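You operate a simulated robot arm through the tools that you are given. There is no shell and no other tool. Be economical: measure what you need, move in short steps, check, and stop when the job is done.

You are at the controls of a simulated two-armed robot. One attempt, no reset.

TASK
Press the yellow tally key three times. Then fetch the zinc hinge from the top of the steel bench and set it in the shallow green tray. Then fetch the green grease bottle and stand it on the bottom shelf of the white bench. Then fetch the bench brush and set it on the grey small zinc blank on the top of the teal bench. Then take the zinc panel from the bottom shelf of the purple bench and leave it on the top of the teal bench. Then take the twelve by twelve cover and put it on the bottom shelf of the purple bench. Then take the red fuse and leave it on the free end of the stack table. Then open the black drawer. Do these in the order given. Set down upright: zinc hinge, green grease bottle, red fuse.

Only the result counts: the job must be done as asked and must still hold three seconds after the hand-in. Knocking over, shifting, dropping, spilling or breaking anything else fails it. Lids that push on must go on centred and level and be pressed home; caps that screw on are set level and turned clockwise until they are tight.

THE ROBOT
Two 7-joint arms with two-finger grippers on one trunk, on a base that drives. Base frame: it is fixed to the floor where the robot stands at the start and does not move with it; the origin is under the middle of the robot, x ahead of it, y to its left, z up. Units: m, degrees, N and s.
The left shoulder is at the start at [0.099, 0.216, 1.091], the right one opposite. With the tool pointing down near the work surface each hand reaches from about 0.1 to 0.64 m from the robot's upright axis, wherever it stands, measured 20 degrees to its own side. Places, roughly: bench brush (20x4x6 cm) [-1.3, -7.7, 0.3]; black drawer [0.9, 3.8, 1]; bottom shelf of the purple bench [-1, -5.2, 0.3]; bottom shelf of the white bench [0.8, -1.5, 0.3]; free end of the stack table (16x44 cm) [-2.48, -7.76, 0.84]; green grease bottle [1, 0.75, 1]; red fuse (3x3x8 cm) [-1.1, -4.7, 0.9]; shallow green tray (26x18x5 cm) [0.8, -4, 0.3]; small zinc blank (26x18x1 cm) [0.8, -6.7, 0.9]; top of the teal bench [0.9, -6.9, 0.8]; twelve by twelve cover [-1, -5.5, 1]; yellow tally key [0.6, 0, 0.8]; zinc hinge (8x4x4 cm) [0.5, 0.6, 0.9]; zinc panel [-1, -5.75, 0.25]. Payload 3.18 kg a hand.
The TCP of each hand is the grasp point between the finger pads, 0.03 m short of the fingertips. In the tool frame z runs along the fingers and y along their closing line. Largest opening 0.144 m; the body of the gripper starts 0.103 m behind the TCP.
Orientation is told as [roll, pitch, yaw] about the base's x, y, z axes, in that order, counted from this pose: with the fingers straight down and closing along the base's y, the tool's x points along the base's -x, its y along +y and its z along -z.

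THE INTERFACE
- The arms move only by the tool play_rows. It takes "left_motion", "right_motion" or both (then of equal length, played together; a hand with none holds still); each is a list of rows, each a list of 7 numbers: the shift along the tool's x, y, z in units of 20 mm (1.0 is 20 mm), then the turn, a rotation vector about the tool's x, y, z in units of 4 degrees (1.0 is 4 degrees), then the gripper command, from -1 (fully open) to 1 (shut), values between in proportion. In form: [[x, y, z, wx, wy, wz, jaw], ...]. A call has 1 to 12 rows; each row shifts and turns the commanded pose from where the row before left it, along the tool's axes as they then stand. A call with a number of a shift or a turn outside -1 to 1 is refused whole. Each row takes 0.2 s and may step no farther than 0.05 m and 8.6 degrees from the row before; otherwise, or with a gripper value out of range, the whole call is refused. Where a pose cannot be reached the arm comes as near as it can. A force on the tool above 40 N (or 10 N above the force at the start of the call, whichever is more), or a blocked arm, ends the call early, and 0.2 s more pass. The fingers move at their own pace and stop on an object; they squeeze with about 22 N. The grip force told is the motor's: it shows also when the fingers shut on nothing. Time passes only in rows, and 0.2 s behind the last, so rows that do not move let the fingers close. It gives the time, the measured TCP pose, the force on the tool (base axes), the opening and the grip force at its end, in the units of the frame above (readings bear some noise), with the torque about the TCP (base axes, N m) and any sound that the robot's microphone picked up.
- Cameras (640 x 400 px; columns grow to the right, rows downward): "scene" is now at [0.1951, 0.0508, 1.2895]; the picture's right is [0.56, -0.83, 0.00], its down [-0.40, -0.27, -0.87] and it looks along [0.72, 0.49, -0.49] (base axes); focal length 214 px, centre (320, 200). "left" rides on the left gripper at [0.076, -0.016, -0.143] in its tool frame; the picture's right is [0.21, 0.98, 0.00], its down [-0.84, 0.18, -0.51] and it looks along [-0.50, 0.11, 0.86] (tool axes); focal length 218 px, centre (320, 200). "right" rides on the right gripper at [0.076, 0.016, -0.143] in its tool frame; the picture's right is [-0.21, 0.98, 0.00], its down [-0.84, -0.18, -0.51] and it looks along [-0.50, -0.11, 0.86] (tool axes); focal length 218 px, centre (320, 200). There is no depth. A picture from a camera that has moved, and an enlarged one, comes with that camera's place and axes in the base frame and with its lens.
- snapshot(camera): a new picture of that camera. The clock stands still meanwhile.
- move_column(by): slides the trunk up (or, below 0, down) by that many m; the arms and the scene camera ride with it, the base frame stays. It gives what a move gives, with no picture.
- steer(legs): drives the robot by 1 to 6 legs, each [ahead, left, turn to the left] in m, m and degrees, along the robot's own axes; the way and the turn of a leg run together, so that a leg with both is an arc; at most 1.5 m and 180 degrees a leg. The arms and the cameras ride along, it lands a little off, and it stops where it bumps. It gives what a move gives.
- pan_tilt(pan, tilt): turns the head with the scene camera to pan (to the left, within 80 degrees either way) and tilt (down, from -29 to 69), counted from straight ahead of the robot. It gives what a move gives.
- zoom(camera, box): a new picture of the part [left, top, right, bottom] of that camera's present view, enlarged. The clock stands still meanwhile.
- finish_job(): hands the job in; it is judged then, once.

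Work in short steps. Places have to be worked out from the pictures, the camera data and where the tool is seen: move nearer, look again, correct. Check each grasp and each placing, and mend what went wrong. You have 207 turns and 194 pictures in all, those below and enlarged ones among them. Open the grippers and draw the arms clear of the work before you hand the job in, unless the task says otherwise.

The tools are called after "Call:" by a JSON object that holds its "method" and its "body". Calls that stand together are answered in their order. play_rows: Moves the arms, as the interface text tells. Its arguments: {"type":"object","properties":{"left_motion":{"type":"array","items":{"type":"array","items":{"type":"number"}}},"right_motion":{"type":"array","items":{"type":"array","items":{"type":"number"}}}},"required":[]} The other tools are called the same way: move_column (by) slides the trunk up or down; steer (legs) drives the base; pan_tilt (pan, tilt) turns the head that bears the scene camera; snapshot (camera) takes a picture; zoom (camera, box) takes an enlarged picture of a part of a camera's view; finish_job () hands the job in.

At the start:

```text
time: 0.0
left_position: [0.4542, 0.5559, 1.0677]
left_tcp_rot: [1.0, 19.0, 1.9]
left_contact_force: [0.0, 0.3, 0.0]
left_ft_torque: [-0.03, -0.02, 0.01]
left_finger_gap: 0.1441
left_gripper_force: 0.0
right_position: [0.4166, 0.0485, 1.18]
right_tcp_rot: [0.1, 0.0, -0.1]
right_contact_force: [-0.6, -0.2, 0.7]
right_ft_torque: [-0.01, 0.01, 0.0]
right_finger_gap: 0.1441
right_gripper_force: 0.1
trunk travel left (down, up): [-0.175, 0.194]
robot x, y, heading: [-0.0019, -0.0013, -0.1]
head pan, tilt: [34.0, 29.2]
```

scene: 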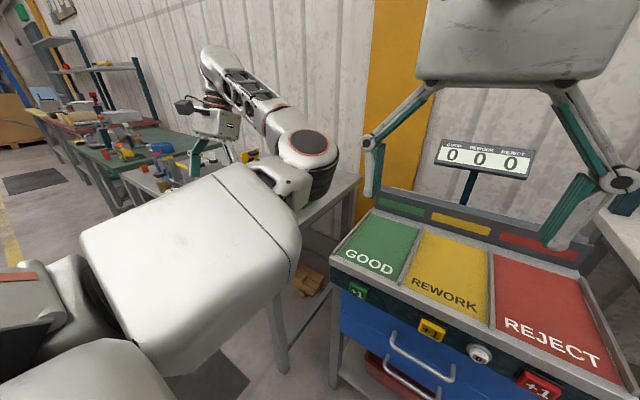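
right: 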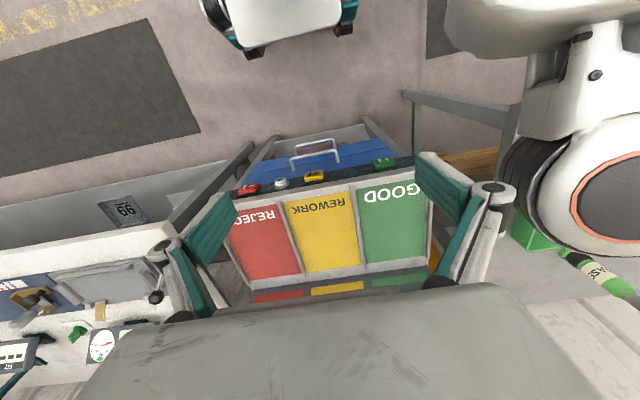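
left: 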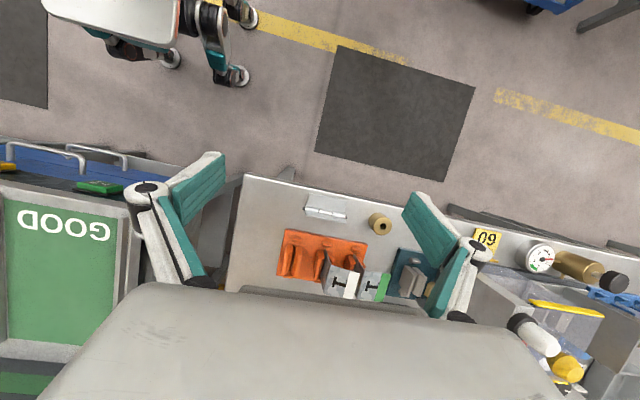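

I'll look closely at the yellow key first, in both cameras.

Call:
{"method": "zoom", "body": {"camera": "scene", "box": [340, 270, 580, 400]}}

Call:
{"method": "zoom", "body": {"camera": "right", "box": [220, 120, 440, 260]}}

```text
2.67 times, centred on (460, 335) of scene
camera zoom: at [0.1951, 0.0508, 1.2895], right [0.56, -0.83, 0.0], down [-0.4, -0.27, -0.87], along [0.72, 0.49, -0.49], focal length 572 px, centre (-53, -160)
```

zoom: 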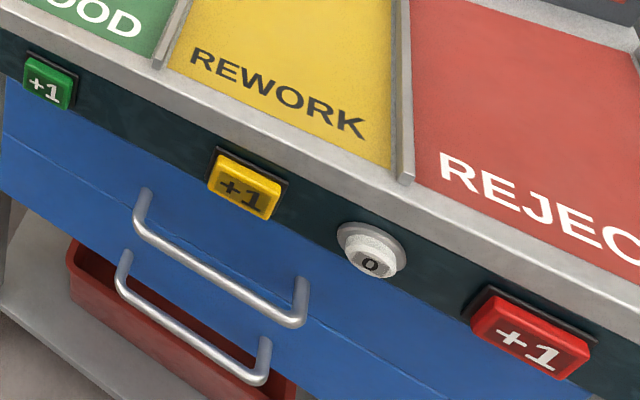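

```text
2.86 times, centred on (330, 190) of right
camera zoom: at [0.3396, 0.0644, 1.3231], right [0.21, 0.98, 0.0], down [0.84, -0.18, 0.51], along [0.5, -0.11, -0.86], focal length 624 px, centre (291, 229)
```

zoom: 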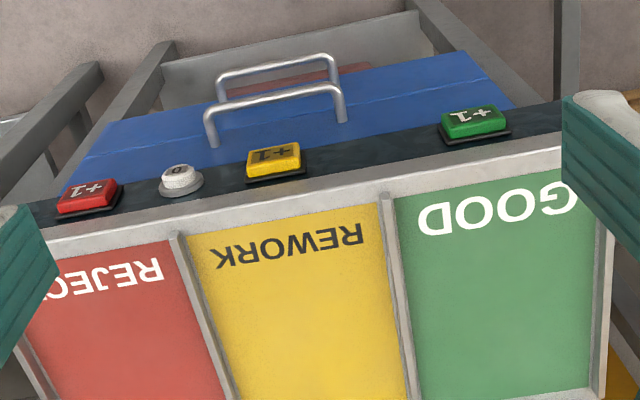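

The yellow key faces the robot (−x), with its face centre at about [0.563, 0, 0.80]. I'll shut the right gripper, tilt it 30° so the tips point forward, and shift it to y≈0.

Call:
{"method": "play_rows", "body": {"right_motion": [[0, -0.3, 0, 0, -0.9375, 0, 1], [0, -0.3, 0, 0, -0.9375, 0, 1], [0, -0.3, 0, 0, -0.9375, 0, 1], [0, -0.3, 0, 0, -0.9375, 0, 1], [0, -0.3, 0, 0, -0.9375, 0, 1], [0, -0.3, 0, 0, -0.9375, 0, 1], [0, -0.3, 0, 0, -0.9375, 0, 1], [0, -0.3, 0, 0, -0.9375, 0, 1]]}}

```text
time: 2.0
left_position: [0.4504, 0.5602, 1.0661]
left_tcp_rot: [1.2, 19.5, 2.6]
left_contact_force: [0.1, 0.0, -0.1]
left_ft_torque: [-0.04, -0.01, 0.02]
left_finger_gap: 0.1439
left_gripper_force: 0.0
right_position: [0.4486, 0.0002, 1.2012]
right_tcp_rot: [5.4, -28.1, -7.9]
right_contact_force: [-0.3, -0.1, 0.2]
right_ft_torque: [-0.04, -0.02, -0.02]
right_finger_gap: 0.0
right_gripper_force: 21.4
trunk travel left (down, up): [-0.175, 0.194]
robot x, y, heading: [0.0015, 0.0009, 0.1]
head pan, tilt: [34.0, 29.2]
stopped in row 8 (right hand): the arm was blocked; the commanded pose is now the measured one
```

The arm blocked near the end of the turn, but the tilt is about −28°. Next I move straight down in front of the panel.

Call:
{"method": "play_rows", "body": {"right_motion": [[0.45, 0, 0.95, 0, 0, 0, 1], [0.45, 0, 0.95, 0, 0, 0, 1], [0.45, 0, 0.95, 0, 0, 0, 1], [0.45, 0, 0.95, 0, 0, 0, 1], [0.45, 0, 0.95, 0, 0, 0, 1], [0.45, 0, 0.95, 0, 0, 0, 1], [0.45, 0, 0.95, 0, 0, 0, 1], [0.45, 0, 0.95, 0, 0, 0, 1], [0.45, 0, 0.95, 0, 0, 0, 1], [0.45, 0, 0.95, 0, 0, 0, 1]]}}

```text
time: 4.2
left_position: [0.4516, 0.5594, 1.0654]
left_tcp_rot: [1.1, 19.5, 2.5]
left_contact_force: [0.0, -0.2, 0.6]
left_ft_torque: [-0.01, 0.04, 0.01]
left_finger_gap: 0.1439
left_gripper_force: 0.0
right_position: [0.4584, 0.0189, 0.9899]
right_tcp_rot: [5.6, -28.2, -7.6]
right_contact_force: [0.7, -1.0, 0.4]
right_ft_torque: [0.01, 0.02, -0.02]
right_finger_gap: 0.0001
right_gripper_force: 22.3
trunk travel left (down, up): [-0.175, 0.194]
robot x, y, heading: [-0.0015, 0.0003, 0.2]
head pan, tilt: [34.0, 29.2]
```

Next I square up the small roll and yaw error and drop to the key's height, staying about 6 cm short of it.

Call:
{"method": "play_rows", "body": {"right_motion": [[0, 0, 0, 0.25, 0, -0.83, 1], [0, 0, 0, 0.25, 0, -0.84, 1], [0.41, -0.12, 0.98, 0, 0, 0, 1], [0.41, -0.12, 0.98, 0, 0, 0, 1], [0.41, -0.12, 0.98, 0, 0, 0, 1], [0.41, -0.12, 0.98, 0, 0, 0, 1], [0.41, -0.12, 0.98, 0, 0, 0, 1], [0.41, -0.12, 0.98, 0, 0, 0, 1], [0.41, -0.12, 0.98, 0, 0, 0, 1], [0.41, -0.12, 0.98, 0, 0, 0, 1]]}}

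Call:
{"method": "pan_tilt", "body": {"pan": 0, "tilt": 40}}

Call:
{"method": "snapshot", "body": {"camera": "scene"}}

Call:
{"method": "snapshot", "body": {"camera": "right"}}

```text
time: 6.4
left_position: [0.4522, 0.5582, 1.065]
left_tcp_rot: [1.1, 19.5, 2.6]
left_contact_force: [0.0, 0.7, 0.2]
left_ft_torque: [-0.02, 0.02, 0.0]
left_finger_gap: 0.1441
left_gripper_force: 0.0
right_position: [0.4739, -0.003, 0.8231]
right_tcp_rot: [0.1, -28.6, -0.1]
right_contact_force: [0.8, 0.3, 0.9]
right_ft_torque: [0.02, 0.05, 0.0]
right_finger_gap: 0.0
right_gripper_force: 22.1
trunk travel left (down, up): [-0.175, 0.194]
robot x, y, heading: [-0.0004, 0.0004, -0.1]
head pan, tilt: [34.0, 29.2]
```

```text
time: 7.4
left_position: [0.4517, 0.5593, 1.0654]
left_tcp_rot: [1.1, 19.5, 2.6]
left_contact_force: [-0.5, 0.2, 0.7]
left_ft_torque: [-0.04, 0.02, 0.0]
left_finger_gap: 0.1442
left_gripper_force: 0.1
right_position: [0.4742, -0.001, 0.8234]
right_tcp_rot: [-0.1, -28.6, -0.2]
right_contact_force: [-0.4, 0.2, 0.3]
right_ft_torque: [-0.02, 0.0, 0.04]
right_finger_gap: 0.0002
right_gripper_force: 22.0
trunk travel left (down, up): [-0.175, 0.194]
robot x, y, heading: [0.0006, 0.0021, 0.1]
head pan, tilt: [0.0, 40.0]
```

```text
188 pictures are left
camera scene: at [0.2048, 0.0002, 1.2729], right [0.0, -1.0, 0.0], down [-0.64, 0.0, -0.77], along [0.77, 0.0, -0.64], focal length 214 px, centre (320, 200)
```

scene: 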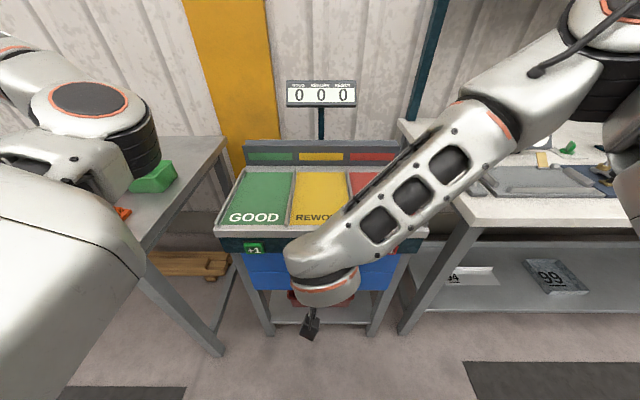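

```text
187 pictures are left
camera right: at [0.3383, 0.014, 0.9131], right [0.18, 0.98, 0.1], down [0.5, -0.18, 0.85], along [0.85, -0.11, -0.52], focal length 218 px, centre (320, 200)
```

right: 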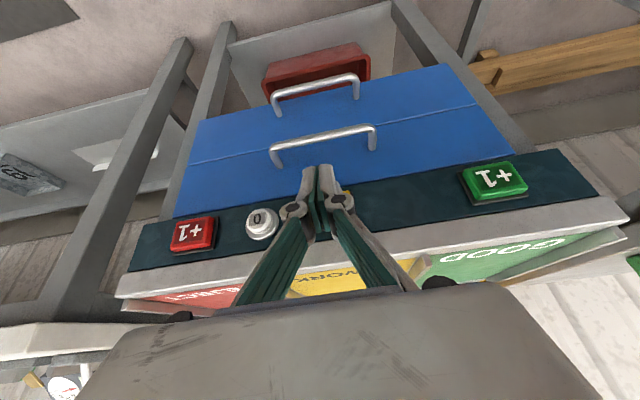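

The keys are symmetric about y=0 and at z≈0.793. I lower a touch and approach to just short of the face.

Call:
{"method": "play_rows", "body": {"right_motion": [[0.19, 0.05, 0.35, 0, 0, 0, 1], [-0.82, 0, 0.446, 0, 0, 0, 1], [-0.82, 0, 0.446, 0, 0, 0, 1], [-0.82, 0, 0.446, 0, 0, 0, 1], [-0.18, 0, 0.1, 0, 0, 0, 1], [-0.18, 0, 0.1, 0, 0, 0, 1]]}}

Call:
{"method": "zoom", "body": {"camera": "scene", "box": [220, 60, 440, 280]}}

Call:
{"method": "snapshot", "body": {"camera": "right"}}

```text
time: 8.8
left_position: [0.4519, 0.5594, 1.0654]
left_tcp_rot: [1.1, 19.5, 2.5]
left_contact_force: [-0.3, 0.6, 0.6]
left_ft_torque: [0.02, 0.0, -0.01]
left_finger_gap: 0.1442
left_gripper_force: 0.0
right_position: [0.5401, -0.0001, 0.816]
right_tcp_rot: [0.0, -28.6, -0.1]
right_contact_force: [0.2, -0.6, -1.0]
right_ft_torque: [-0.02, -0.01, 0.0]
right_finger_gap: 0.0002
right_gripper_force: 21.6
trunk travel left (down, up): [-0.175, 0.194]
robot x, y, heading: [0.0005, 0.0019, 0.3]
head pan, tilt: [0.0, 40.0]
```

```text
1.82 times, centred on (330, 170) of scene
camera zoom: at [0.2049, 0.0001, 1.2729], right [0.0, -1.0, 0.0], down [-0.64, 0.0, -0.77], along [0.77, 0.0, -0.64], focal length 390 px, centre (302, 254)
```

zoom: 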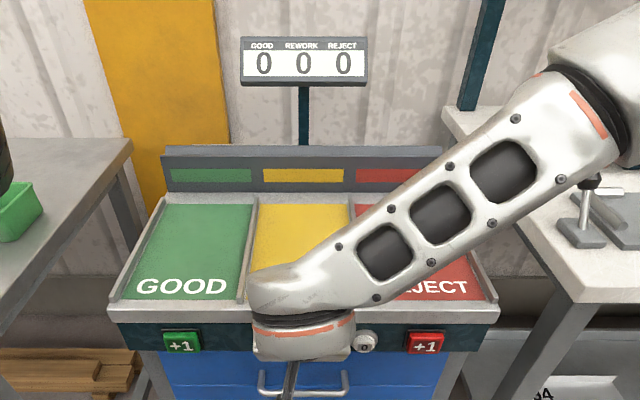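

```text
185 pictures are left
camera right: at [0.4044, 0.0167, 0.9048], right [0.18, 0.98, 0.1], down [0.5, -0.18, 0.85], along [0.85, -0.11, -0.52], focal length 218 px, centre (320, 200)
```

right: 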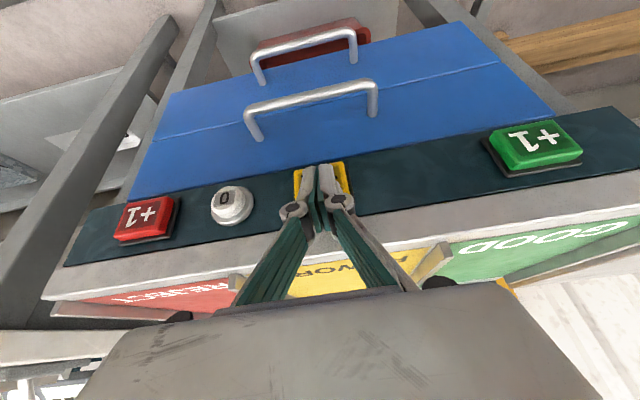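

The tips are centred over the yellow key and not yet touching. I creep forward in 3 mm steps.

Call:
{"method": "play_rows", "body": {"right_motion": [[-0.13, 0, 0.07, 0, 0, 0, 1], [-0.13, 0, 0.07, 0, 0, 0, 1], [-0.13, 0, 0.07, 0, 0, 0, 1]]}}

Call:
{"method": "zoom", "body": {"camera": "scene", "box": [270, 70, 370, 120]}}

```text
time: 9.6
left_position: [0.4507, 0.5587, 1.0649]
left_tcp_rot: [1.1, 19.6, 2.7]
left_contact_force: [-0.6, -0.5, -1.3]
left_ft_torque: [-0.01, 0.02, -0.01]
left_finger_gap: 0.144
left_gripper_force: 0.1
right_position: [0.5478, -0.0013, 0.8151]
right_tcp_rot: [0.0, -28.6, -0.1]
right_contact_force: [-2.8, -0.9, 0.7]
right_ft_torque: [-0.01, 0.03, -0.03]
right_finger_gap: 0.006
right_gripper_force: 31.3
trunk travel left (down, up): [-0.175, 0.194]
robot x, y, heading: [0.0025, -0.0032, -0.0]
head pan, tilt: [0.0, 40.0]
heard: click
```

```text
6.40 times, centred on (320, 95) of scene
camera zoom: at [0.2045, 0.0, 1.273], right [0.0, -1.0, 0.0], down [-0.64, 0.0, -0.77], along [0.77, 0.0, -0.64], focal length 1373 px, centre (320, 872)
```

zoom: 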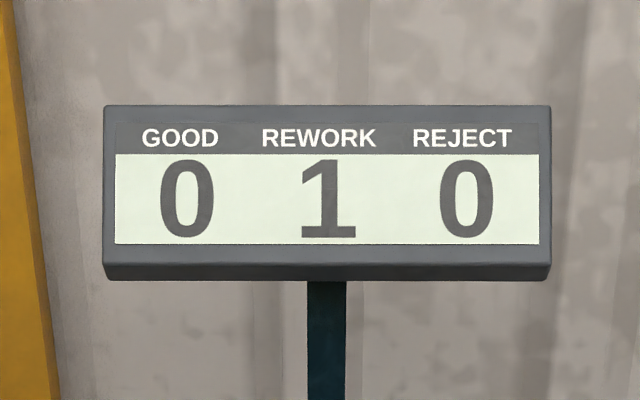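

The rework count reads 1. I back off 12 mm and press again.

Call:
{"method": "play_rows", "body": {"right_motion": [[0.26, 0, -0.14, 0, 0, 0, 1], [0.26, 0, -0.14, 0, 0, 0, 1], [0, 0, 0, 0, 0, 0, 1], [-0.13, 0, 0.07, 0, 0, 0, 1], [-0.13, 0, 0.07, 0, 0, 0, 1], [-0.13, 0, 0.07, 0, 0, 0, 1], [-0.13, 0, 0.07, 0, 0, 0, 1]]}}

Call:
{"method": "zoom", "body": {"camera": "scene", "box": [270, 70, 370, 120]}}

```text
time: 11.2
left_position: [0.4502, 0.5605, 1.0654]
left_tcp_rot: [1.0, 19.5, 2.6]
left_contact_force: [0.2, 0.2, 0.2]
left_ft_torque: [0.05, 0.0, -0.02]
left_finger_gap: 0.1442
left_gripper_force: 0.0
right_position: [0.5481, 0.0003, 0.8156]
right_tcp_rot: [0.1, -28.7, -0.2]
right_contact_force: [-2.4, 0.4, 0.6]
right_ft_torque: [0.02, 0.0, 0.0]
right_finger_gap: 0.006
right_gripper_force: 30.7
trunk travel left (down, up): [-0.175, 0.194]
robot x, y, heading: [0.0014, 0.0044, -0.0]
head pan, tilt: [0.0, 40.0]
heard: click
```

```text
6.40 times, centred on (320, 95) of scene
camera zoom: at [0.2044, 0.0001, 1.273], right [0.0, -1.0, 0.0], down [-0.64, 0.0, -0.77], along [0.77, 0.0, -0.64], focal length 1373 px, centre (320, 872)
```

zoom: 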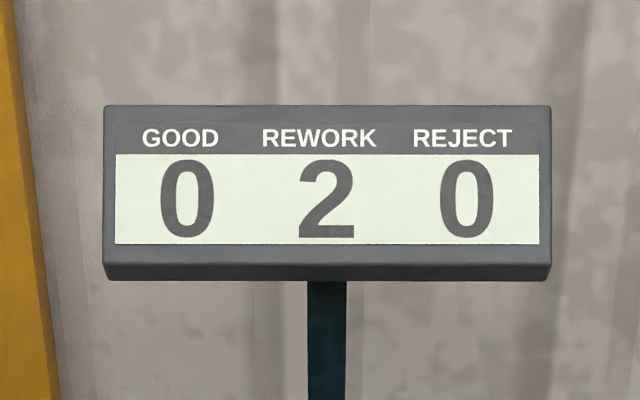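

Count is 2. One more press, done the same way.

Call:
{"method": "play_rows", "body": {"right_motion": [[0.26, 0, -0.14, 0, 0, 0, 1], [0.26, 0, -0.14, 0, 0, 0, 1], [0, 0, 0, 0, 0, 0, 1], [-0.13, 0, 0.07, 0, 0, 0, 1], [-0.13, 0, 0.07, 0, 0, 0, 1], [-0.13, 0, 0.07, 0, 0, 0, 1], [-0.13, 0, 0.07, 0, 0, 0, 1]]}}

Call:
{"method": "play_rows", "body": {"right_motion": [[0.5, 0, -0.28, 0, 0, 0, 1], [0.88, 0, -0.48, 0, 0, 0, 1], [0.88, 0, -0.48, 0, 0, 0, 1], [0.88, 0, -0.48, 0, 0, 0, 1], [0.88, 0, -0.48, 0, 0, 0, 1], [-0.4, 0, -0.88, 0, 0, 0, 1], [-0.4, 0, -0.88, 0, 0, 0, 1], [-0.4, 0, -0.88, 0, 0, 0, 1], [-0.4, 0, -0.88, 0, 0, 0, 1], [-0.4, 0, -0.88, 0, 0, 0, 1], [-0.4, 0, -0.88, 0, 0, 0, 1], [-0.4, 0, -0.88, 0, 0, 0, 1]]}}

Call:
{"method": "snapshot", "body": {"camera": "scene"}}

Call:
{"method": "snapshot", "body": {"camera": "left"}}

```text
time: 12.8
left_position: [0.451, 0.5601, 1.065]
left_tcp_rot: [1.1, 19.4, 2.6]
left_contact_force: [0.0, -0.5, -0.2]
left_ft_torque: [0.0, -0.04, 0.0]
left_finger_gap: 0.144
left_gripper_force: 0.1
right_position: [0.5492, -0.0011, 0.8151]
right_tcp_rot: [0.0, -28.6, 0.0]
right_contact_force: [-4.9, -0.3, 0.5]
right_ft_torque: [0.02, 0.04, -0.03]
right_finger_gap: 0.0062
right_gripper_force: 30.8
trunk travel left (down, up): [-0.175, 0.194]
robot x, y, heading: [-0.0026, 0.0012, 0.2]
head pan, tilt: [0.0, 40.0]
heard: click
```

```text
time: 15.4
left_position: [0.4518, 0.5589, 1.066]
left_tcp_rot: [1.2, 19.3, 2.6]
left_contact_force: [0.4, -0.2, 0.0]
left_ft_torque: [-0.03, 0.0, -0.01]
left_finger_gap: 0.1441
left_gripper_force: 0.1
right_position: [0.4469, 0.0007, 0.9504]
right_tcp_rot: [0.0, -28.6, -0.1]
right_contact_force: [-0.7, -0.1, 0.7]
right_ft_torque: [0.02, -0.01, 0.01]
right_finger_gap: 0.0004
right_gripper_force: 30.8
trunk travel left (down, up): [-0.175, 0.194]
robot x, y, heading: [-0.0004, -0.0009, -0.1]
head pan, tilt: [0.0, 40.0]
```

```text
182 pictures are left
camera scene: at [0.2044, 0.0, 1.273], right [0.0, -1.0, 0.0], down [-0.64, 0.0, -0.77], along [0.77, 0.0, -0.64], focal length 214 px, centre (320, 200)
```

scene: 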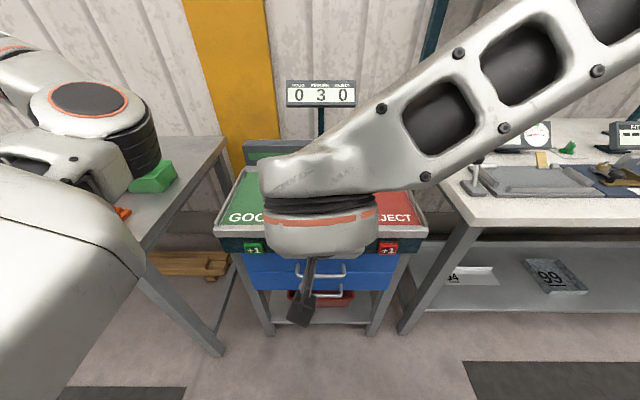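

```text
181 pictures are left
camera left: at [0.4268, 0.5386, 1.2251], right [-0.23, 0.97, 0.09], down [0.96, 0.21, 0.2], along [0.18, 0.13, -0.98], focal length 218 px, centre (320, 200)
```

left: 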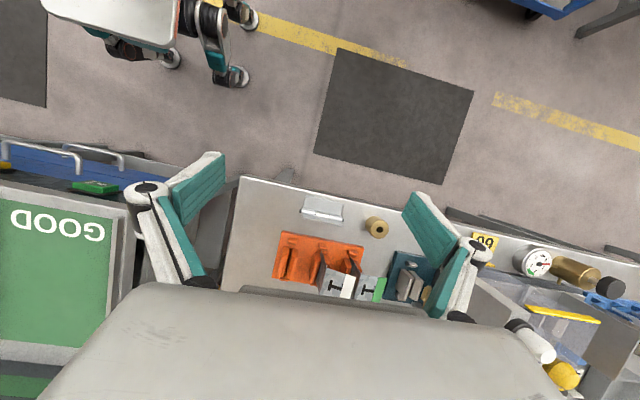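

The tally shows 3. Now the hinge: the light piece near the bench edge in the left camera matches its listed place. I zoom in.

Call:
{"method": "zoom", "body": {"camera": "left", "box": [230, 160, 450, 300]}}

Call:
{"method": "pan_tilt", "body": {"pan": 60, "tilt": 40}}

Call:
{"method": "snapshot", "body": {"camera": "scene"}}

```text
2.86 times, centred on (340, 230) of left
camera zoom: at [0.4268, 0.5386, 1.2251], right [-0.23, 0.97, 0.09], down [0.96, 0.21, 0.2], along [0.18, 0.13, -0.98], focal length 624 px, centre (263, 114)
```

zoom: 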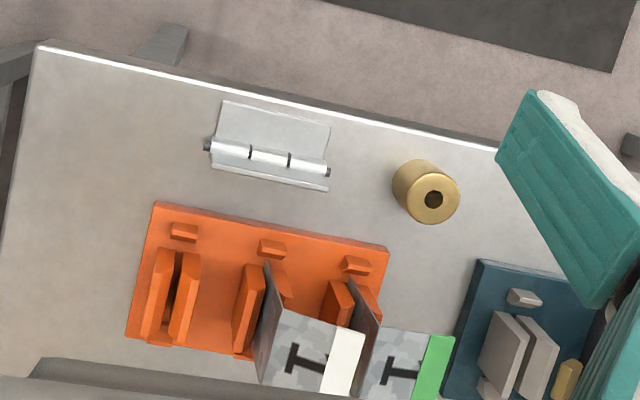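

```text
time: 16.7
left_position: [0.4515, 0.5614, 1.0651]
left_tcp_rot: [1.1, 19.6, 2.6]
left_contact_force: [0.8, 0.8, -0.4]
left_ft_torque: [0.02, 0.04, 0.01]
left_finger_gap: 0.1439
left_gripper_force: 0.1
right_position: [0.4461, 0.0012, 0.949]
right_tcp_rot: [0.0, -28.6, 0.0]
right_contact_force: [0.1, 0.0, 1.0]
right_ft_torque: [0.02, -0.01, -0.04]
right_finger_gap: 0.0
right_gripper_force: 31.0
trunk travel left (down, up): [-0.175, 0.194]
robot x, y, heading: [0.0022, 0.0008, 0.0]
head pan, tilt: [60.0, 40.0]
```

```text
179 pictures are left
camera scene: at [0.1624, 0.0737, 1.2729], right [0.87, -0.5, 0.0], down [-0.32, -0.56, -0.77], along [0.38, 0.66, -0.64], focal length 214 px, centre (320, 200)
```

scene: 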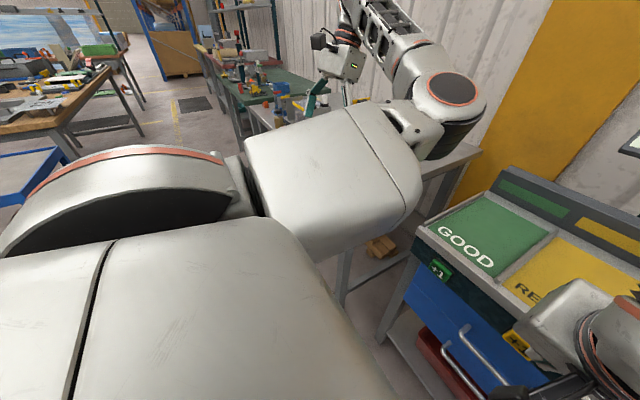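

The hinge lies with its barrel along y, one leaf flat towards the robot and the other apparently standing. I level the left hand and move it back and lower for an oblique view.

Call:
{"method": "play_rows", "body": {"left_motion": [[0.6, 0, 0.4, 0, -0.97, 0, -1], [0.6, 0, 0.4, 0, -0.97, 0, -1], [0.6, 0.2, 0.4, 0, -0.97, 0, -1], [0.6, 0.2, 0.4, 0, -0.97, 0, -1], [0.3, 0.2, 0.5, -0.2, -0.97, 0.5, -1], [0, 0.2, 0.8, 0, 0, 0, -1]]}}

Call:
{"method": "snapshot", "body": {"camera": "left"}}

```text
time: 18.1
left_position: [0.3909, 0.5736, 1.0187]
left_tcp_rot: [1.7, 0.0, -0.1]
left_contact_force: [0.4, 0.4, -0.5]
left_ft_torque: [-0.03, 0.04, 0.01]
left_finger_gap: 0.1442
left_gripper_force: 0.1
right_position: [0.4484, 0.0011, 0.9494]
right_tcp_rot: [-0.1, -28.6, -0.2]
right_contact_force: [-0.1, -1.2, -0.7]
right_ft_torque: [0.0, -0.01, 0.0]
right_finger_gap: 0.0001
right_gripper_force: 30.8
trunk travel left (down, up): [-0.175, 0.194]
robot x, y, heading: [-0.0019, 0.0012, 0.1]
head pan, tilt: [60.0, 40.0]
```

```text
178 pictures are left
camera left: at [0.3147, 0.5528, 1.1613], right [-0.21, 0.98, 0.03], down [0.84, 0.16, 0.51], along [0.49, 0.13, -0.86], focal length 218 px, centre (320, 200)
```

left: 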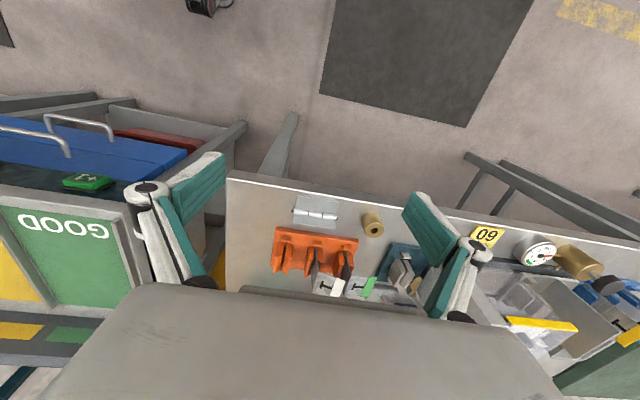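

Call:
{"method": "zoom", "body": {"camera": "left", "box": [240, 170, 400, 270]}}

```text
4.00 times, centred on (320, 220) of left
camera zoom: at [0.3147, 0.5528, 1.1613], right [-0.21, 0.98, 0.03], down [0.84, 0.16, 0.51], along [0.49, 0.13, -0.86], focal length 873 px, centre (320, 120)
```

zoom: 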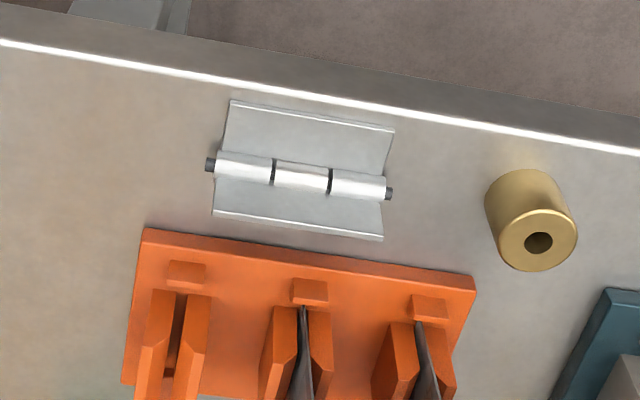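

The hinge is an L: one leaf flat and one standing at x≈0.523, y≈0.597. Before choosing the grasp I need to know how the green tray is sited, so I look towards it.

Call:
{"method": "pan_tilt", "body": {"pan": -80, "tilt": 10}}

Call:
{"method": "snapshot", "body": {"camera": "scene"}}

```text
time: 20.3
left_position: [0.3904, 0.5746, 1.0192]
left_tcp_rot: [1.9, 0.1, 0.0]
left_contact_force: [0.0, -0.3, -0.7]
left_ft_torque: [0.01, 0.04, 0.02]
left_finger_gap: 0.1439
left_gripper_force: 0.1
right_position: [0.448, 0.0013, 0.9497]
right_tcp_rot: [0.0, -28.6, -0.1]
right_contact_force: [0.1, -0.3, 0.4]
right_ft_torque: [-0.01, -0.01, 0.0]
right_finger_gap: 0.0001
right_gripper_force: 30.6
trunk travel left (down, up): [-0.175, 0.194]
robot x, y, heading: [-0.0012, -0.0045, 0.0]
head pan, tilt: [-80.0, 10.0]
```

```text
176 pictures are left
camera scene: at [0.136, -0.0914, 1.3206], right [-0.98, -0.17, 0.0], down [-0.03, 0.17, -0.98], along [0.17, -0.97, -0.17], focal length 214 px, centre (320, 200)
```

scene: 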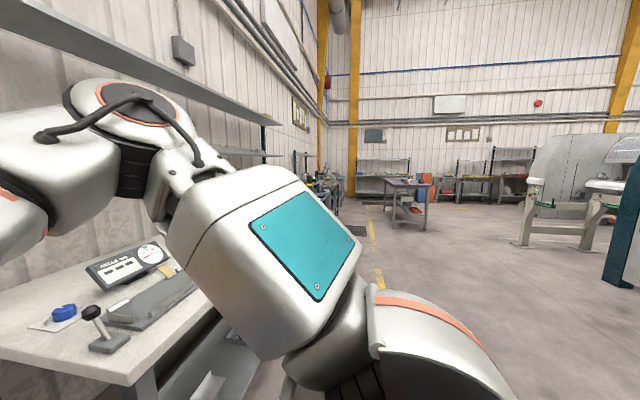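

The tray isn't visible from here; it is probably on a low shelf. I'll grip the hinge by its 8 cm ends with the fingers tilted forward-down, so the same tilt works under a bench. First I drive 0.38 m left to bring the hinge into comfortable reach.

Call:
{"method": "steer", "body": {"legs": [[0, 0.38, 0]]}}

Call:
{"method": "pan_tilt", "body": {"pan": 0, "tilt": 45}}

Call:
{"method": "snapshot", "body": {"camera": "scene"}}

```text
time: 24.2
left_position: [0.3919, 0.9554, 1.0201]
left_tcp_rot: [1.8, 0.1, 0.0]
left_contact_force: [-0.3, 0.4, -0.1]
left_ft_torque: [-0.02, -0.01, -0.01]
left_finger_gap: 0.1441
left_gripper_force: 0.0
right_position: [0.4471, 0.3811, 0.9513]
right_tcp_rot: [0.0, -28.7, -0.2]
right_contact_force: [-0.7, -0.5, -0.3]
right_ft_torque: [-0.04, -0.03, -0.03]
right_finger_gap: 0.0
right_gripper_force: 30.7
trunk travel left (down, up): [-0.175, 0.194]
robot x, y, heading: [-0.0039, 0.3815, -0.3]
head pan, tilt: [-80.0, 10.0]
```

```text
time: 25.8
left_position: [0.3931, 0.9547, 1.0195]
left_tcp_rot: [1.7, 0.2, 0.0]
left_contact_force: [0.4, 0.1, 0.4]
left_ft_torque: [-0.02, -0.01, 0.0]
left_finger_gap: 0.144
left_gripper_force: 0.1
right_position: [0.4483, 0.3807, 0.9504]
right_tcp_rot: [0.0, -28.6, -0.2]
right_contact_force: [-0.2, 0.1, -0.9]
right_ft_torque: [0.01, 0.0, -0.03]
right_finger_gap: 0.0
right_gripper_force: 30.7
trunk travel left (down, up): [-0.175, 0.194]
robot x, y, heading: [0.0001, 0.3821, -0.2]
head pan, tilt: [0.0, 45.0]
```

```text
175 pictures are left
camera scene: at [0.2015, 0.381, 1.2657], right [0.0, -1.0, 0.0], down [-0.71, 0.0, -0.71], along [0.71, 0.0, -0.71], focal length 214 px, centre (320, 200)
```

scene: 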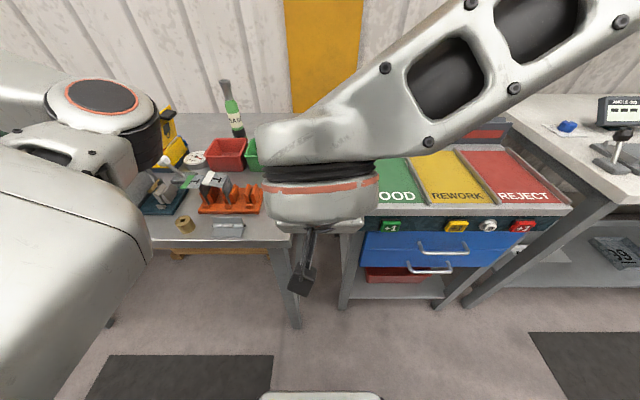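

The hinge and the green bottle (further back on the same bench) are both visible. I tilt the left hand to −45° while sliding right toward the hinge's y, and move the right hand out of the way.

Call:
{"method": "play_rows", "body": {"left_motion": [[0, -1, 0, 0.4, -0.9375, 0, -1], [0, -1, 0, 0, -0.9375, 0, -1], [0, -1, 0, 0, -0.9375, 0, -1], [0, -1, 0, 0, -0.9375, 0, -1], [0, -1, 0, 0, -0.9375, 0, -1], [0, -1, 0, 0, -0.9375, 0, -1], [0, -1, 0, 0, -0.9375, 0, -1], [0, -1, 0, 0, -0.9375, 0, -1], [0, -1, 0, 0, -0.9375, 0, -1], [0, -1, 0, 0, -0.9375, 0, -1], [0, -1, 0, 0, -0.9375, 0, -1], [0, -1, 0, 0, -0.9375, 0, -1]], "right_motion": [[0, -1, 0, 0, 0, 0, 0], [0, -1, 0, 0, 0, 0, 0], [0, -1, 0, 0, 0, 0, 0], [0, -1, 0, 0, 0, 0, 0], [0, -1, 0, 0, 0, 0, 0], [0, -1, 0, 0, 0, 0, 0], [0, -1, 0, 0, 0, 0, 0], [0, -1, 0, 0, 0, 0, 0], [0, -1, 0, 0, 0, 0, 0], [0, -1, 0, 0, 0, 0, 0], [0, 0, 0, 0, 0, 0, 0], [0, 0, 0, 0, 0, 0, 0]]}}

Call:
{"method": "snapshot", "body": {"camera": "scene"}}

```text
time: 26.9
left_position: [0.3532, 0.9077, 1.0122]
left_tcp_rot: [-0.5, -16.3, 9.8]
left_contact_force: [-0.5, -0.3, -0.4]
left_ft_torque: [-0.03, 0.0, -0.02]
left_finger_gap: 0.1441
left_gripper_force: 0.1
right_position: [0.447, 0.2866, 0.9509]
right_tcp_rot: [0.0, -28.6, -0.2]
right_contact_force: [0.2, 0.8, -0.3]
right_ft_torque: [-0.01, -0.01, 0.01]
right_finger_gap: 0.072
right_gripper_force: 0.0
trunk travel left (down, up): [-0.175, 0.194]
robot x, y, heading: [-0.0006, 0.3827, -0.1]
head pan, tilt: [0.0, 45.0]
stopped in row 5 (left hand): the arm was blocked; the commanded pose is now the measured one
```

```text
174 pictures are left
camera scene: at [0.2015, 0.3811, 1.2657], right [0.0, -1.0, 0.0], down [-0.71, 0.0, -0.71], along [0.71, 0.0, -0.71], focal length 214 px, centre (320, 200)
```

scene: 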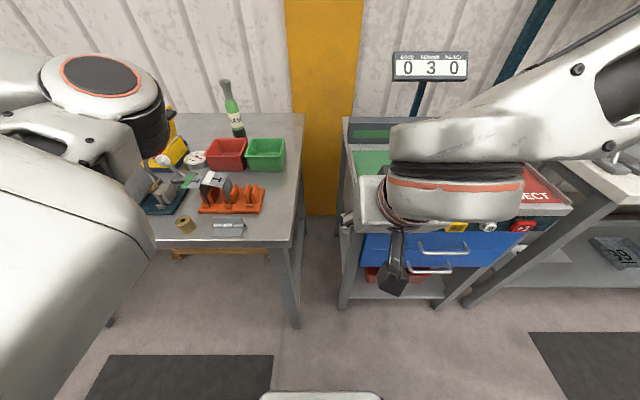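

The left wrist hit a limit out to the side. I translate right first while squaring the yaw, then tilt.

Call:
{"method": "play_rows", "body": {"left_motion": [[0, -1, 0, 0, 0, 0.5, -1], [0, -1, 0, 0, 0, 0.5, -1], [0, -1, 0, 0, 0, 0.5, -1], [0, -1, 0, 0, 0, 0.5, -1], [-0.2, -1, 0, 0, 0, 0.4, -1], [-0.2, -1, 0, 0, 0, 0, -1], [-0.2, -1, 0, 0, 0, 0, -1], [-0.2, -1, 0, 0, 0, 0, -1], [-0.2, -1, 0, 0, 0, 0, -1], [-0.2, -1, 0, 0, 0, 0, -1], [-0.2, -1, 0, 0, 0, 0, -1], [-0.2, -1, 0, 0, 0, 0, -1]], "right_motion": [[0, -1, 0, 0, 0, 0, 0], [0, -1, 0, 0, 0, 0, 0], [0, -1, 0, 0, 0, 0, 0], [0, -1, 0, 0, 0, 0, 0], [0, -1, 0, 0, 0, 0, 0], [0, -1, 0, 0, 0, 0, 0], [0, -1, 0, 0, 0, 0, 0], [0, 0, 0, 0, 0, 0, 0], [0, 0, 0, 0, 0, 0, 0], [0, 0, 0, 0, 0, 0, 0], [0, 0, 0, 0, 0, 0, 0], [0, 0, 0, 0, 0, 0, 0]]}}

```text
time: 27.7
left_position: [0.3253, 0.8907, 1.0046]
left_tcp_rot: [-0.3, -15.9, 14.0]
left_contact_force: [0.0, 0.1, -0.1]
left_ft_torque: [-0.01, 0.05, -0.01]
left_finger_gap: 0.1438
left_gripper_force: 0.1
right_position: [0.4491, 0.2309, 0.9517]
right_tcp_rot: [-0.1, -28.5, -0.1]
right_contact_force: [-0.1, -0.2, -0.8]
right_ft_torque: [-0.02, 0.03, 0.03]
right_finger_gap: 0.0719
right_gripper_force: 0.0
trunk travel left (down, up): [-0.175, 0.194]
robot x, y, heading: [-0.0023, 0.3815, 0.0]
head pan, tilt: [0.0, 45.0]
stopped in row 3 (left hand): the arm was blocked; the commanded pose is now the measured one
```

It's still blocked there, so the arm is too folded. I move forward first while undoing some pitch and yaw.

Call:
{"method": "play_rows", "body": {"left_motion": [[-1, 0, -0.3, 0, 0.8, 0, -1], [-1, 0, -0.3, 0, 0.8, 0, -1], [-1, 0, -0.3, 0, 0.8, 0.4, -1], [-1, 0, -0.3, 0, 0.8, 0.8, -1], [-1, 0, -0.3, 0, 0.8, 0.8, -1], [-1, 0, -0.3, 0, 0, 0.8, -1]]}}

```text
time: 29.1
left_position: [0.4278, 0.9251, 1.0625]
left_tcp_rot: [3.3, 1.3, 4.5]
left_contact_force: [-0.1, -0.5, 0.5]
left_ft_torque: [0.0, 0.05, -0.01]
left_finger_gap: 0.1442
left_gripper_force: 0.1
right_position: [0.4471, 0.2302, 0.9512]
right_tcp_rot: [-0.1, -28.5, -0.2]
right_contact_force: [-0.3, 0.6, -0.1]
right_ft_torque: [0.02, 0.0, -0.03]
right_finger_gap: 0.072
right_gripper_force: 0.1
trunk travel left (down, up): [-0.175, 0.194]
robot x, y, heading: [-0.0004, 0.3879, -0.3]
head pan, tilt: [0.0, 45.0]
```

Free again. Next I try translating right in small numbers.

Call:
{"method": "play_rows", "body": {"left_motion": [[0, -1, 0, 0.4, 0, 0.5, -1], [0, -1, 0, 0.4, 0, 0.5, -1], [0, -1, 0, 0, 0, 0, -1], [0, -1, 0, 0, 0, 0, -1], [0, -1, 0, 0, 0, 0, -1], [0, -1, 0, 0, 0, 0, -1], [0, -1, 0, 0, 0, 0, -1], [0, -1, 0, 0, 0, 0, -1], [0, -1, 0, 0, 0, 0, -1], [0, -1, 0, 0, 0, 0, -1], [0, -1, 0, 0, 0, 0, -1], [0, -1, 0, 0, 0, 0, -1]]}}

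```text
time: 29.9
left_position: [0.3953, 0.9186, 1.0523]
left_tcp_rot: [1.2, 3.4, 9.4]
left_contact_force: [0.2, 0.4, -0.5]
left_ft_torque: [-0.03, -0.01, 0.01]
left_finger_gap: 0.1439
left_gripper_force: 0.0
left hand out of reach, approached as far as the arm can: row 4
right_position: [0.4477, 0.2316, 0.9518]
right_tcp_rot: [-0.1, -28.5, -0.2]
right_contact_force: [-0.7, -0.4, 0.2]
right_ft_torque: [-0.02, 0.01, -0.04]
right_finger_gap: 0.0721
right_gripper_force: 0.1
trunk travel left (down, up): [-0.175, 0.194]
robot x, y, heading: [0.0039, 0.3815, -0.1]
head pan, tilt: [0.0, 45.0]
stopped in row 4 (left hand): the arm was blocked; the commanded pose is now the measured one
```

The left arm's inward travel is limited in this configuration. I try raising it before moving inward.

Call:
{"method": "play_rows", "body": {"left_motion": [[-0.7, 0, -0.8, 0, -0.4, 0.5, -1], [-0.7, 0, -0.8, 0, -0.4, 0.5, -1], [-0.7, 0, -0.8, 0, 0, 0.5, -1], [-0.7, 0, -0.8, 0, 0, 0.5, -1], [-0.5, -0.5, -0.8, 0, 0, 0.4, -1], [0, -1, -0.8, 0, 0, 0, -1], [0, -1, -0.5, 0, 0, 0, -1], [0, -1, 0, 0, 0, 0, -1], [0, -1, 0, 0, 0, 0, -1], [0, -1, 0, 0, 0, 0, -1], [0, -1, 0, 0, 0, 0, -1]]}}

Call:
{"method": "pan_tilt", "body": {"pan": 35, "tilt": 25}}

Call:
{"method": "snapshot", "body": {"camera": "scene"}}

```text
time: 31.1
left_position: [0.4514, 0.9296, 1.0692]
left_tcp_rot: [2.7, 9.2, 2.1]
left_contact_force: [-0.1, -0.4, -1.1]
left_ft_torque: [0.0, -0.02, 0.0]
left_finger_gap: 0.144
left_gripper_force: 0.1
right_position: [0.4483, 0.2313, 0.9502]
right_tcp_rot: [-0.2, -28.5, -0.2]
right_contact_force: [-0.4, 0.0, 0.3]
right_ft_torque: [0.0, 0.01, 0.01]
right_finger_gap: 0.072
right_gripper_force: 0.1
trunk travel left (down, up): [-0.175, 0.194]
robot x, y, heading: [-0.0004, 0.3782, 0.0]
head pan, tilt: [0.0, 45.0]
stopped in row 5 (left hand): the arm was blocked; the commanded pose is now the measured one
```

```text
time: 32.1
left_position: [0.4515, 0.9293, 1.0693]
left_tcp_rot: [2.6, 9.3, 1.9]
left_contact_force: [0.7, -0.4, 0.5]
left_ft_torque: [0.0, 0.0, -0.02]
left_finger_gap: 0.1437
left_gripper_force: 0.1
right_position: [0.4477, 0.2315, 0.9508]
right_tcp_rot: [0.0, -28.5, -0.2]
right_contact_force: [0.3, -1.8, 0.1]
right_ft_torque: [0.02, 0.0, 0.01]
right_finger_gap: 0.072
right_gripper_force: 0.0
trunk travel left (down, up): [-0.175, 0.194]
robot x, y, heading: [-0.0012, 0.3819, 0.3]
head pan, tilt: [35.0, 25.0]
```

```text
173 pictures are left
camera scene: at [0.1958, 0.4339, 1.2962], right [0.57, -0.82, 0.0], down [-0.35, -0.24, -0.91], along [0.74, 0.52, -0.42], focal length 214 px, centre (320, 200)
```

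scene: 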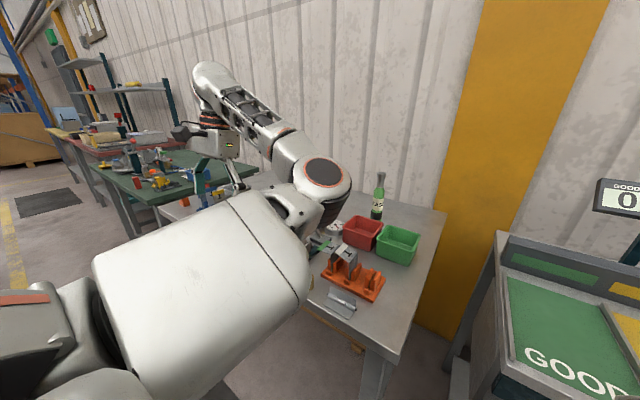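

The left arm's elbow sits inward, so it can't come in. The right arm is in a good configuration, so I use it for the hinge. I back off 0.12 m to keep the left hand clear of the bench, then go left 0.366 m.

Call:
{"method": "steer", "body": {"legs": [[-0.12, 0, 0], [0, 0.366, 0]]}}

Call:
{"method": "pan_tilt", "body": {"pan": 0, "tilt": 45}}

Call:
{"method": "snapshot", "body": {"camera": "scene"}}

```text
time: 36.8
left_position: [0.3357, 1.3007, 1.0708]
left_tcp_rot: [2.5, 9.2, 1.7]
left_contact_force: [0.3, 1.6, -0.1]
left_ft_torque: [0.0, 0.01, -0.02]
left_finger_gap: 0.1438
left_gripper_force: 0.0
right_position: [0.3276, 0.6013, 0.951]
right_tcp_rot: [-0.1, -28.6, -0.7]
right_contact_force: [-1.3, -0.1, -0.3]
right_ft_torque: [0.0, 0.01, -0.02]
right_finger_gap: 0.0723
right_gripper_force: 0.0
trunk travel left (down, up): [-0.175, 0.194]
robot x, y, heading: [-0.118, 0.7536, -0.6]
head pan, tilt: [35.0, 25.0]
```

```text
time: 37.8
left_position: [0.3352, 1.2999, 1.0696]
left_tcp_rot: [2.6, 9.3, 1.7]
left_contact_force: [-0.1, -0.3, 0.2]
left_ft_torque: [0.02, -0.02, 0.01]
left_finger_gap: 0.1438
left_gripper_force: 0.1
right_position: [0.3275, 0.6018, 0.9513]
right_tcp_rot: [0.0, -28.5, -0.5]
right_contact_force: [0.1, -0.5, 0.2]
right_ft_torque: [0.0, -0.04, 0.01]
right_finger_gap: 0.0719
right_gripper_force: 0.2
trunk travel left (down, up): [-0.175, 0.194]
robot x, y, heading: [-0.1168, 0.7561, -0.4]
head pan, tilt: [0.0, 45.0]
```

```text
172 pictures are left
camera scene: at [0.0826, 0.7541, 1.2657], right [-0.01, -1.0, 0.0], down [-0.71, 0.01, -0.71], along [0.71, -0.01, -0.71], focal length 214 px, centre (320, 200)
```

scene: 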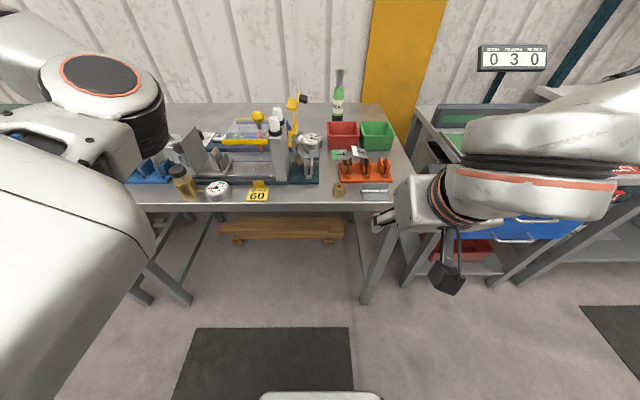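

The view is clear and the right hand is beside the hinge. I tilt it to −45°, open to about 0.105 m and advance.

Call:
{"method": "play_rows", "body": {"right_motion": [[0, 0, 0, 0, -0.83, 0, -0.46], [0, 0, 0, 0, -0.83, 0, -0.46], [0, 0, 0, 0, -0.83, 0, -0.46], [0, 0, 0, 0, -0.83, 0, -0.46], [0, 0, 0, 0, -0.83, 0, -0.46], [-0.7, 0, 0.7, 0, 0, 0, -0.46], [-0.7, 0, 0.7, 0, 0, 0, -0.46], [-0.7, 0, 0.7, 0, 0, 0, -0.46], [-0.7, 0, 0.7, 0, 0, 0, -0.46], [-0.7, 0, 0.7, 0, 0, 0, -0.46], [-0.7, 0, 0.7, 0, 0, 0, -0.46], [-0.7, 0, 0.7, 0, 0, 0, -0.46]]}}

Call:
{"method": "snapshot", "body": {"camera": "right"}}

```text
time: 40.4
left_position: [0.3365, 1.3002, 1.0691]
left_tcp_rot: [2.5, 9.3, 1.8]
left_contact_force: [-0.3, 1.1, -0.2]
left_ft_torque: [0.0, 0.02, -0.02]
left_finger_gap: 0.1438
left_gripper_force: 0.0
right_position: [0.5113, 0.6305, 0.9643]
right_tcp_rot: [0.0, -45.2, -0.7]
right_contact_force: [-0.1, -0.5, -0.3]
right_ft_torque: [0.03, 0.01, -0.05]
right_finger_gap: 0.1052
right_gripper_force: 0.0
right hand out of reach, approached as far as the arm can: row 1, 2, 3, 4, 5
trunk travel left (down, up): [-0.175, 0.194]
robot x, y, heading: [-0.1136, 0.7529, -0.1]
head pan, tilt: [0.0, 45.0]
```

```text
171 pictures are left
camera right: at [0.3553, 0.6486, 1.0113], right [0.16, 0.98, 0.15], down [0.23, -0.18, 0.96], along [0.96, -0.12, -0.26], focal length 218 px, centre (320, 200)
```

right: 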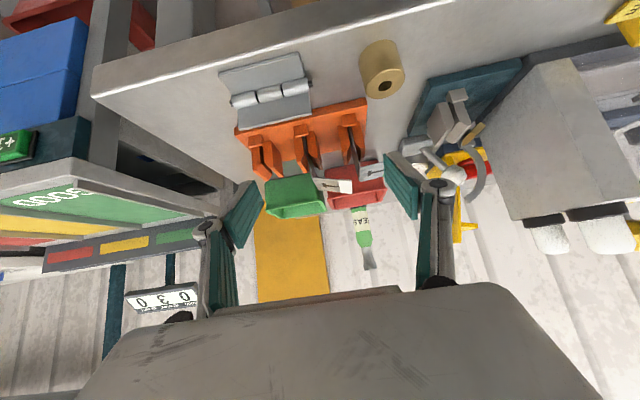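

The hinge is centred near [0.527, 0.594], about 5° yawed. I shift right 36 mm, yaw −4°, and go down 3 cm to check alignment.

Call:
{"method": "play_rows", "body": {"right_motion": [[0, -0.9, 0, 0.35, 0, 0.35, -0.46], [0, -0.9, 0, 0.35, 0, 0.35, -0.46], [0.45, 0, 0.6, 0, 0, 0, -0.46], [0.45, 0, 0.6, 0, 0, 0, -0.46]]}}

Call:
{"method": "snapshot", "body": {"camera": "right"}}

Call:
{"method": "zoom", "body": {"camera": "scene", "box": [320, 120, 480, 220]}}

```text
time: 41.4
left_position: [0.3356, 1.3007, 1.07]
left_tcp_rot: [2.5, 9.3, 1.9]
left_contact_force: [0.3, -0.6, -0.2]
left_ft_torque: [0.01, -0.03, 0.0]
left_finger_gap: 0.144
left_gripper_force: 0.1
right_position: [0.5124, 0.5939, 0.9347]
right_tcp_rot: [0.0, -45.1, -4.6]
right_contact_force: [0.6, -0.2, -0.2]
right_ft_torque: [0.0, 0.0, 0.01]
right_finger_gap: 0.1051
right_gripper_force: 0.0
trunk travel left (down, up): [-0.175, 0.194]
robot x, y, heading: [-0.1195, 0.7599, -0.6]
head pan, tilt: [0.0, 45.0]
```

```text
170 pictures are left
camera right: at [0.3597, 0.6231, 0.9818], right [0.23, 0.96, 0.15], down [0.22, -0.2, 0.96], along [0.95, -0.18, -0.26], focal length 218 px, centre (320, 200)
```

right: 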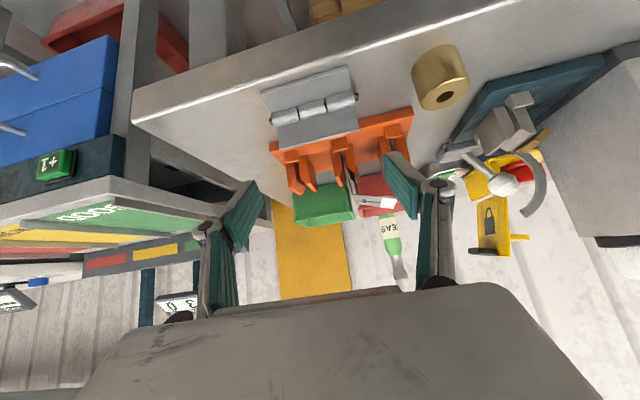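

```text
4.00 times, centred on (400, 170) of scene
camera zoom: at [0.0827, 0.7539, 1.2656], right [-0.01, -1.0, 0.0], down [-0.71, 0.01, -0.71], along [0.71, -0.01, -0.71], focal length 858 px, centre (0, 320)
```

zoom: 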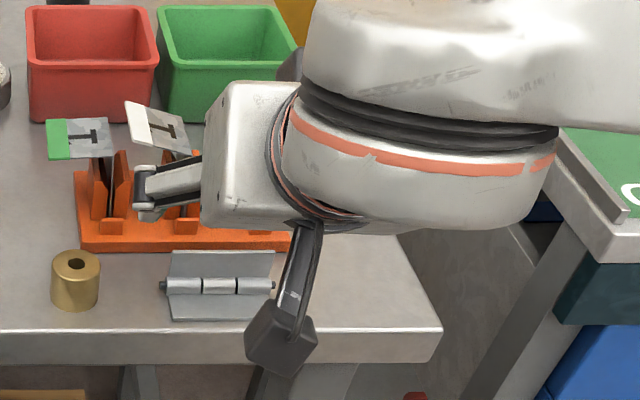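

Alignment is good. I descend the last 5 cm to grip height with the gripper still open.

Call:
{"method": "play_rows", "body": {"right_motion": [[0.43, 0.04, 0.5, 0, 0, 0, -0.46], [0.43, 0.04, 0.5, 0, 0, 0, -0.46], [0.43, 0.04, 0.5, 0, 0, 0, -0.46], [0.43, 0.04, 0.5, 0, 0, 0, -0.46]]}}

Call:
{"method": "snapshot", "body": {"camera": "right"}}

Call:
{"method": "zoom", "body": {"camera": "scene", "box": [320, 120, 480, 220]}}

```text
time: 42.4
left_position: [0.3358, 1.2993, 1.0688]
left_tcp_rot: [2.4, 9.4, 1.8]
left_contact_force: [-0.8, -0.1, 0.7]
left_ft_torque: [0.0, -0.03, 0.01]
left_finger_gap: 0.144
left_gripper_force: 0.0
right_position: [0.5187, 0.5984, 0.8819]
right_tcp_rot: [-0.2, -45.1, -4.6]
right_contact_force: [0.5, 0.8, -0.1]
right_ft_torque: [0.0, 0.04, -0.04]
right_finger_gap: 0.1053
right_gripper_force: 0.1
trunk travel left (down, up): [-0.175, 0.194]
robot x, y, heading: [-0.1137, 0.7527, -0.5]
head pan, tilt: [0.0, 45.0]
```

```text
168 pictures are left
camera right: at [0.365, 0.6267, 0.9298], right [0.22, 0.96, 0.15], down [0.22, -0.2, 0.96], along [0.95, -0.18, -0.26], focal length 218 px, centre (320, 200)
```

right: 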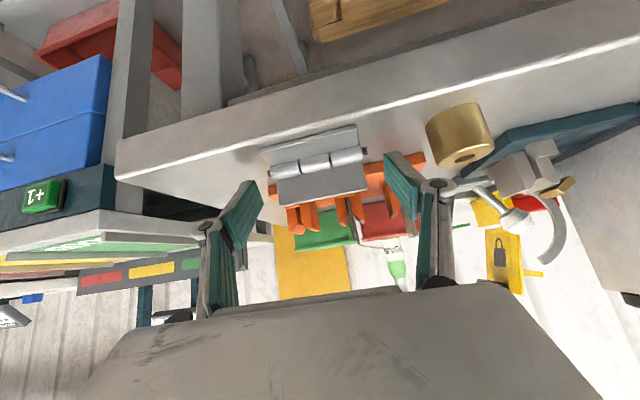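

```text
4.00 times, centred on (400, 170) of scene
camera zoom: at [0.0828, 0.754, 1.2655], right [-0.01, -1.0, 0.0], down [-0.71, 0.01, -0.71], along [0.71, -0.01, -0.71], focal length 858 px, centre (0, 320)
```

zoom: 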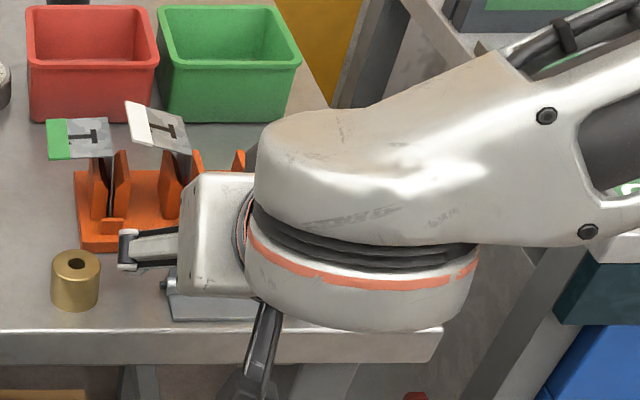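

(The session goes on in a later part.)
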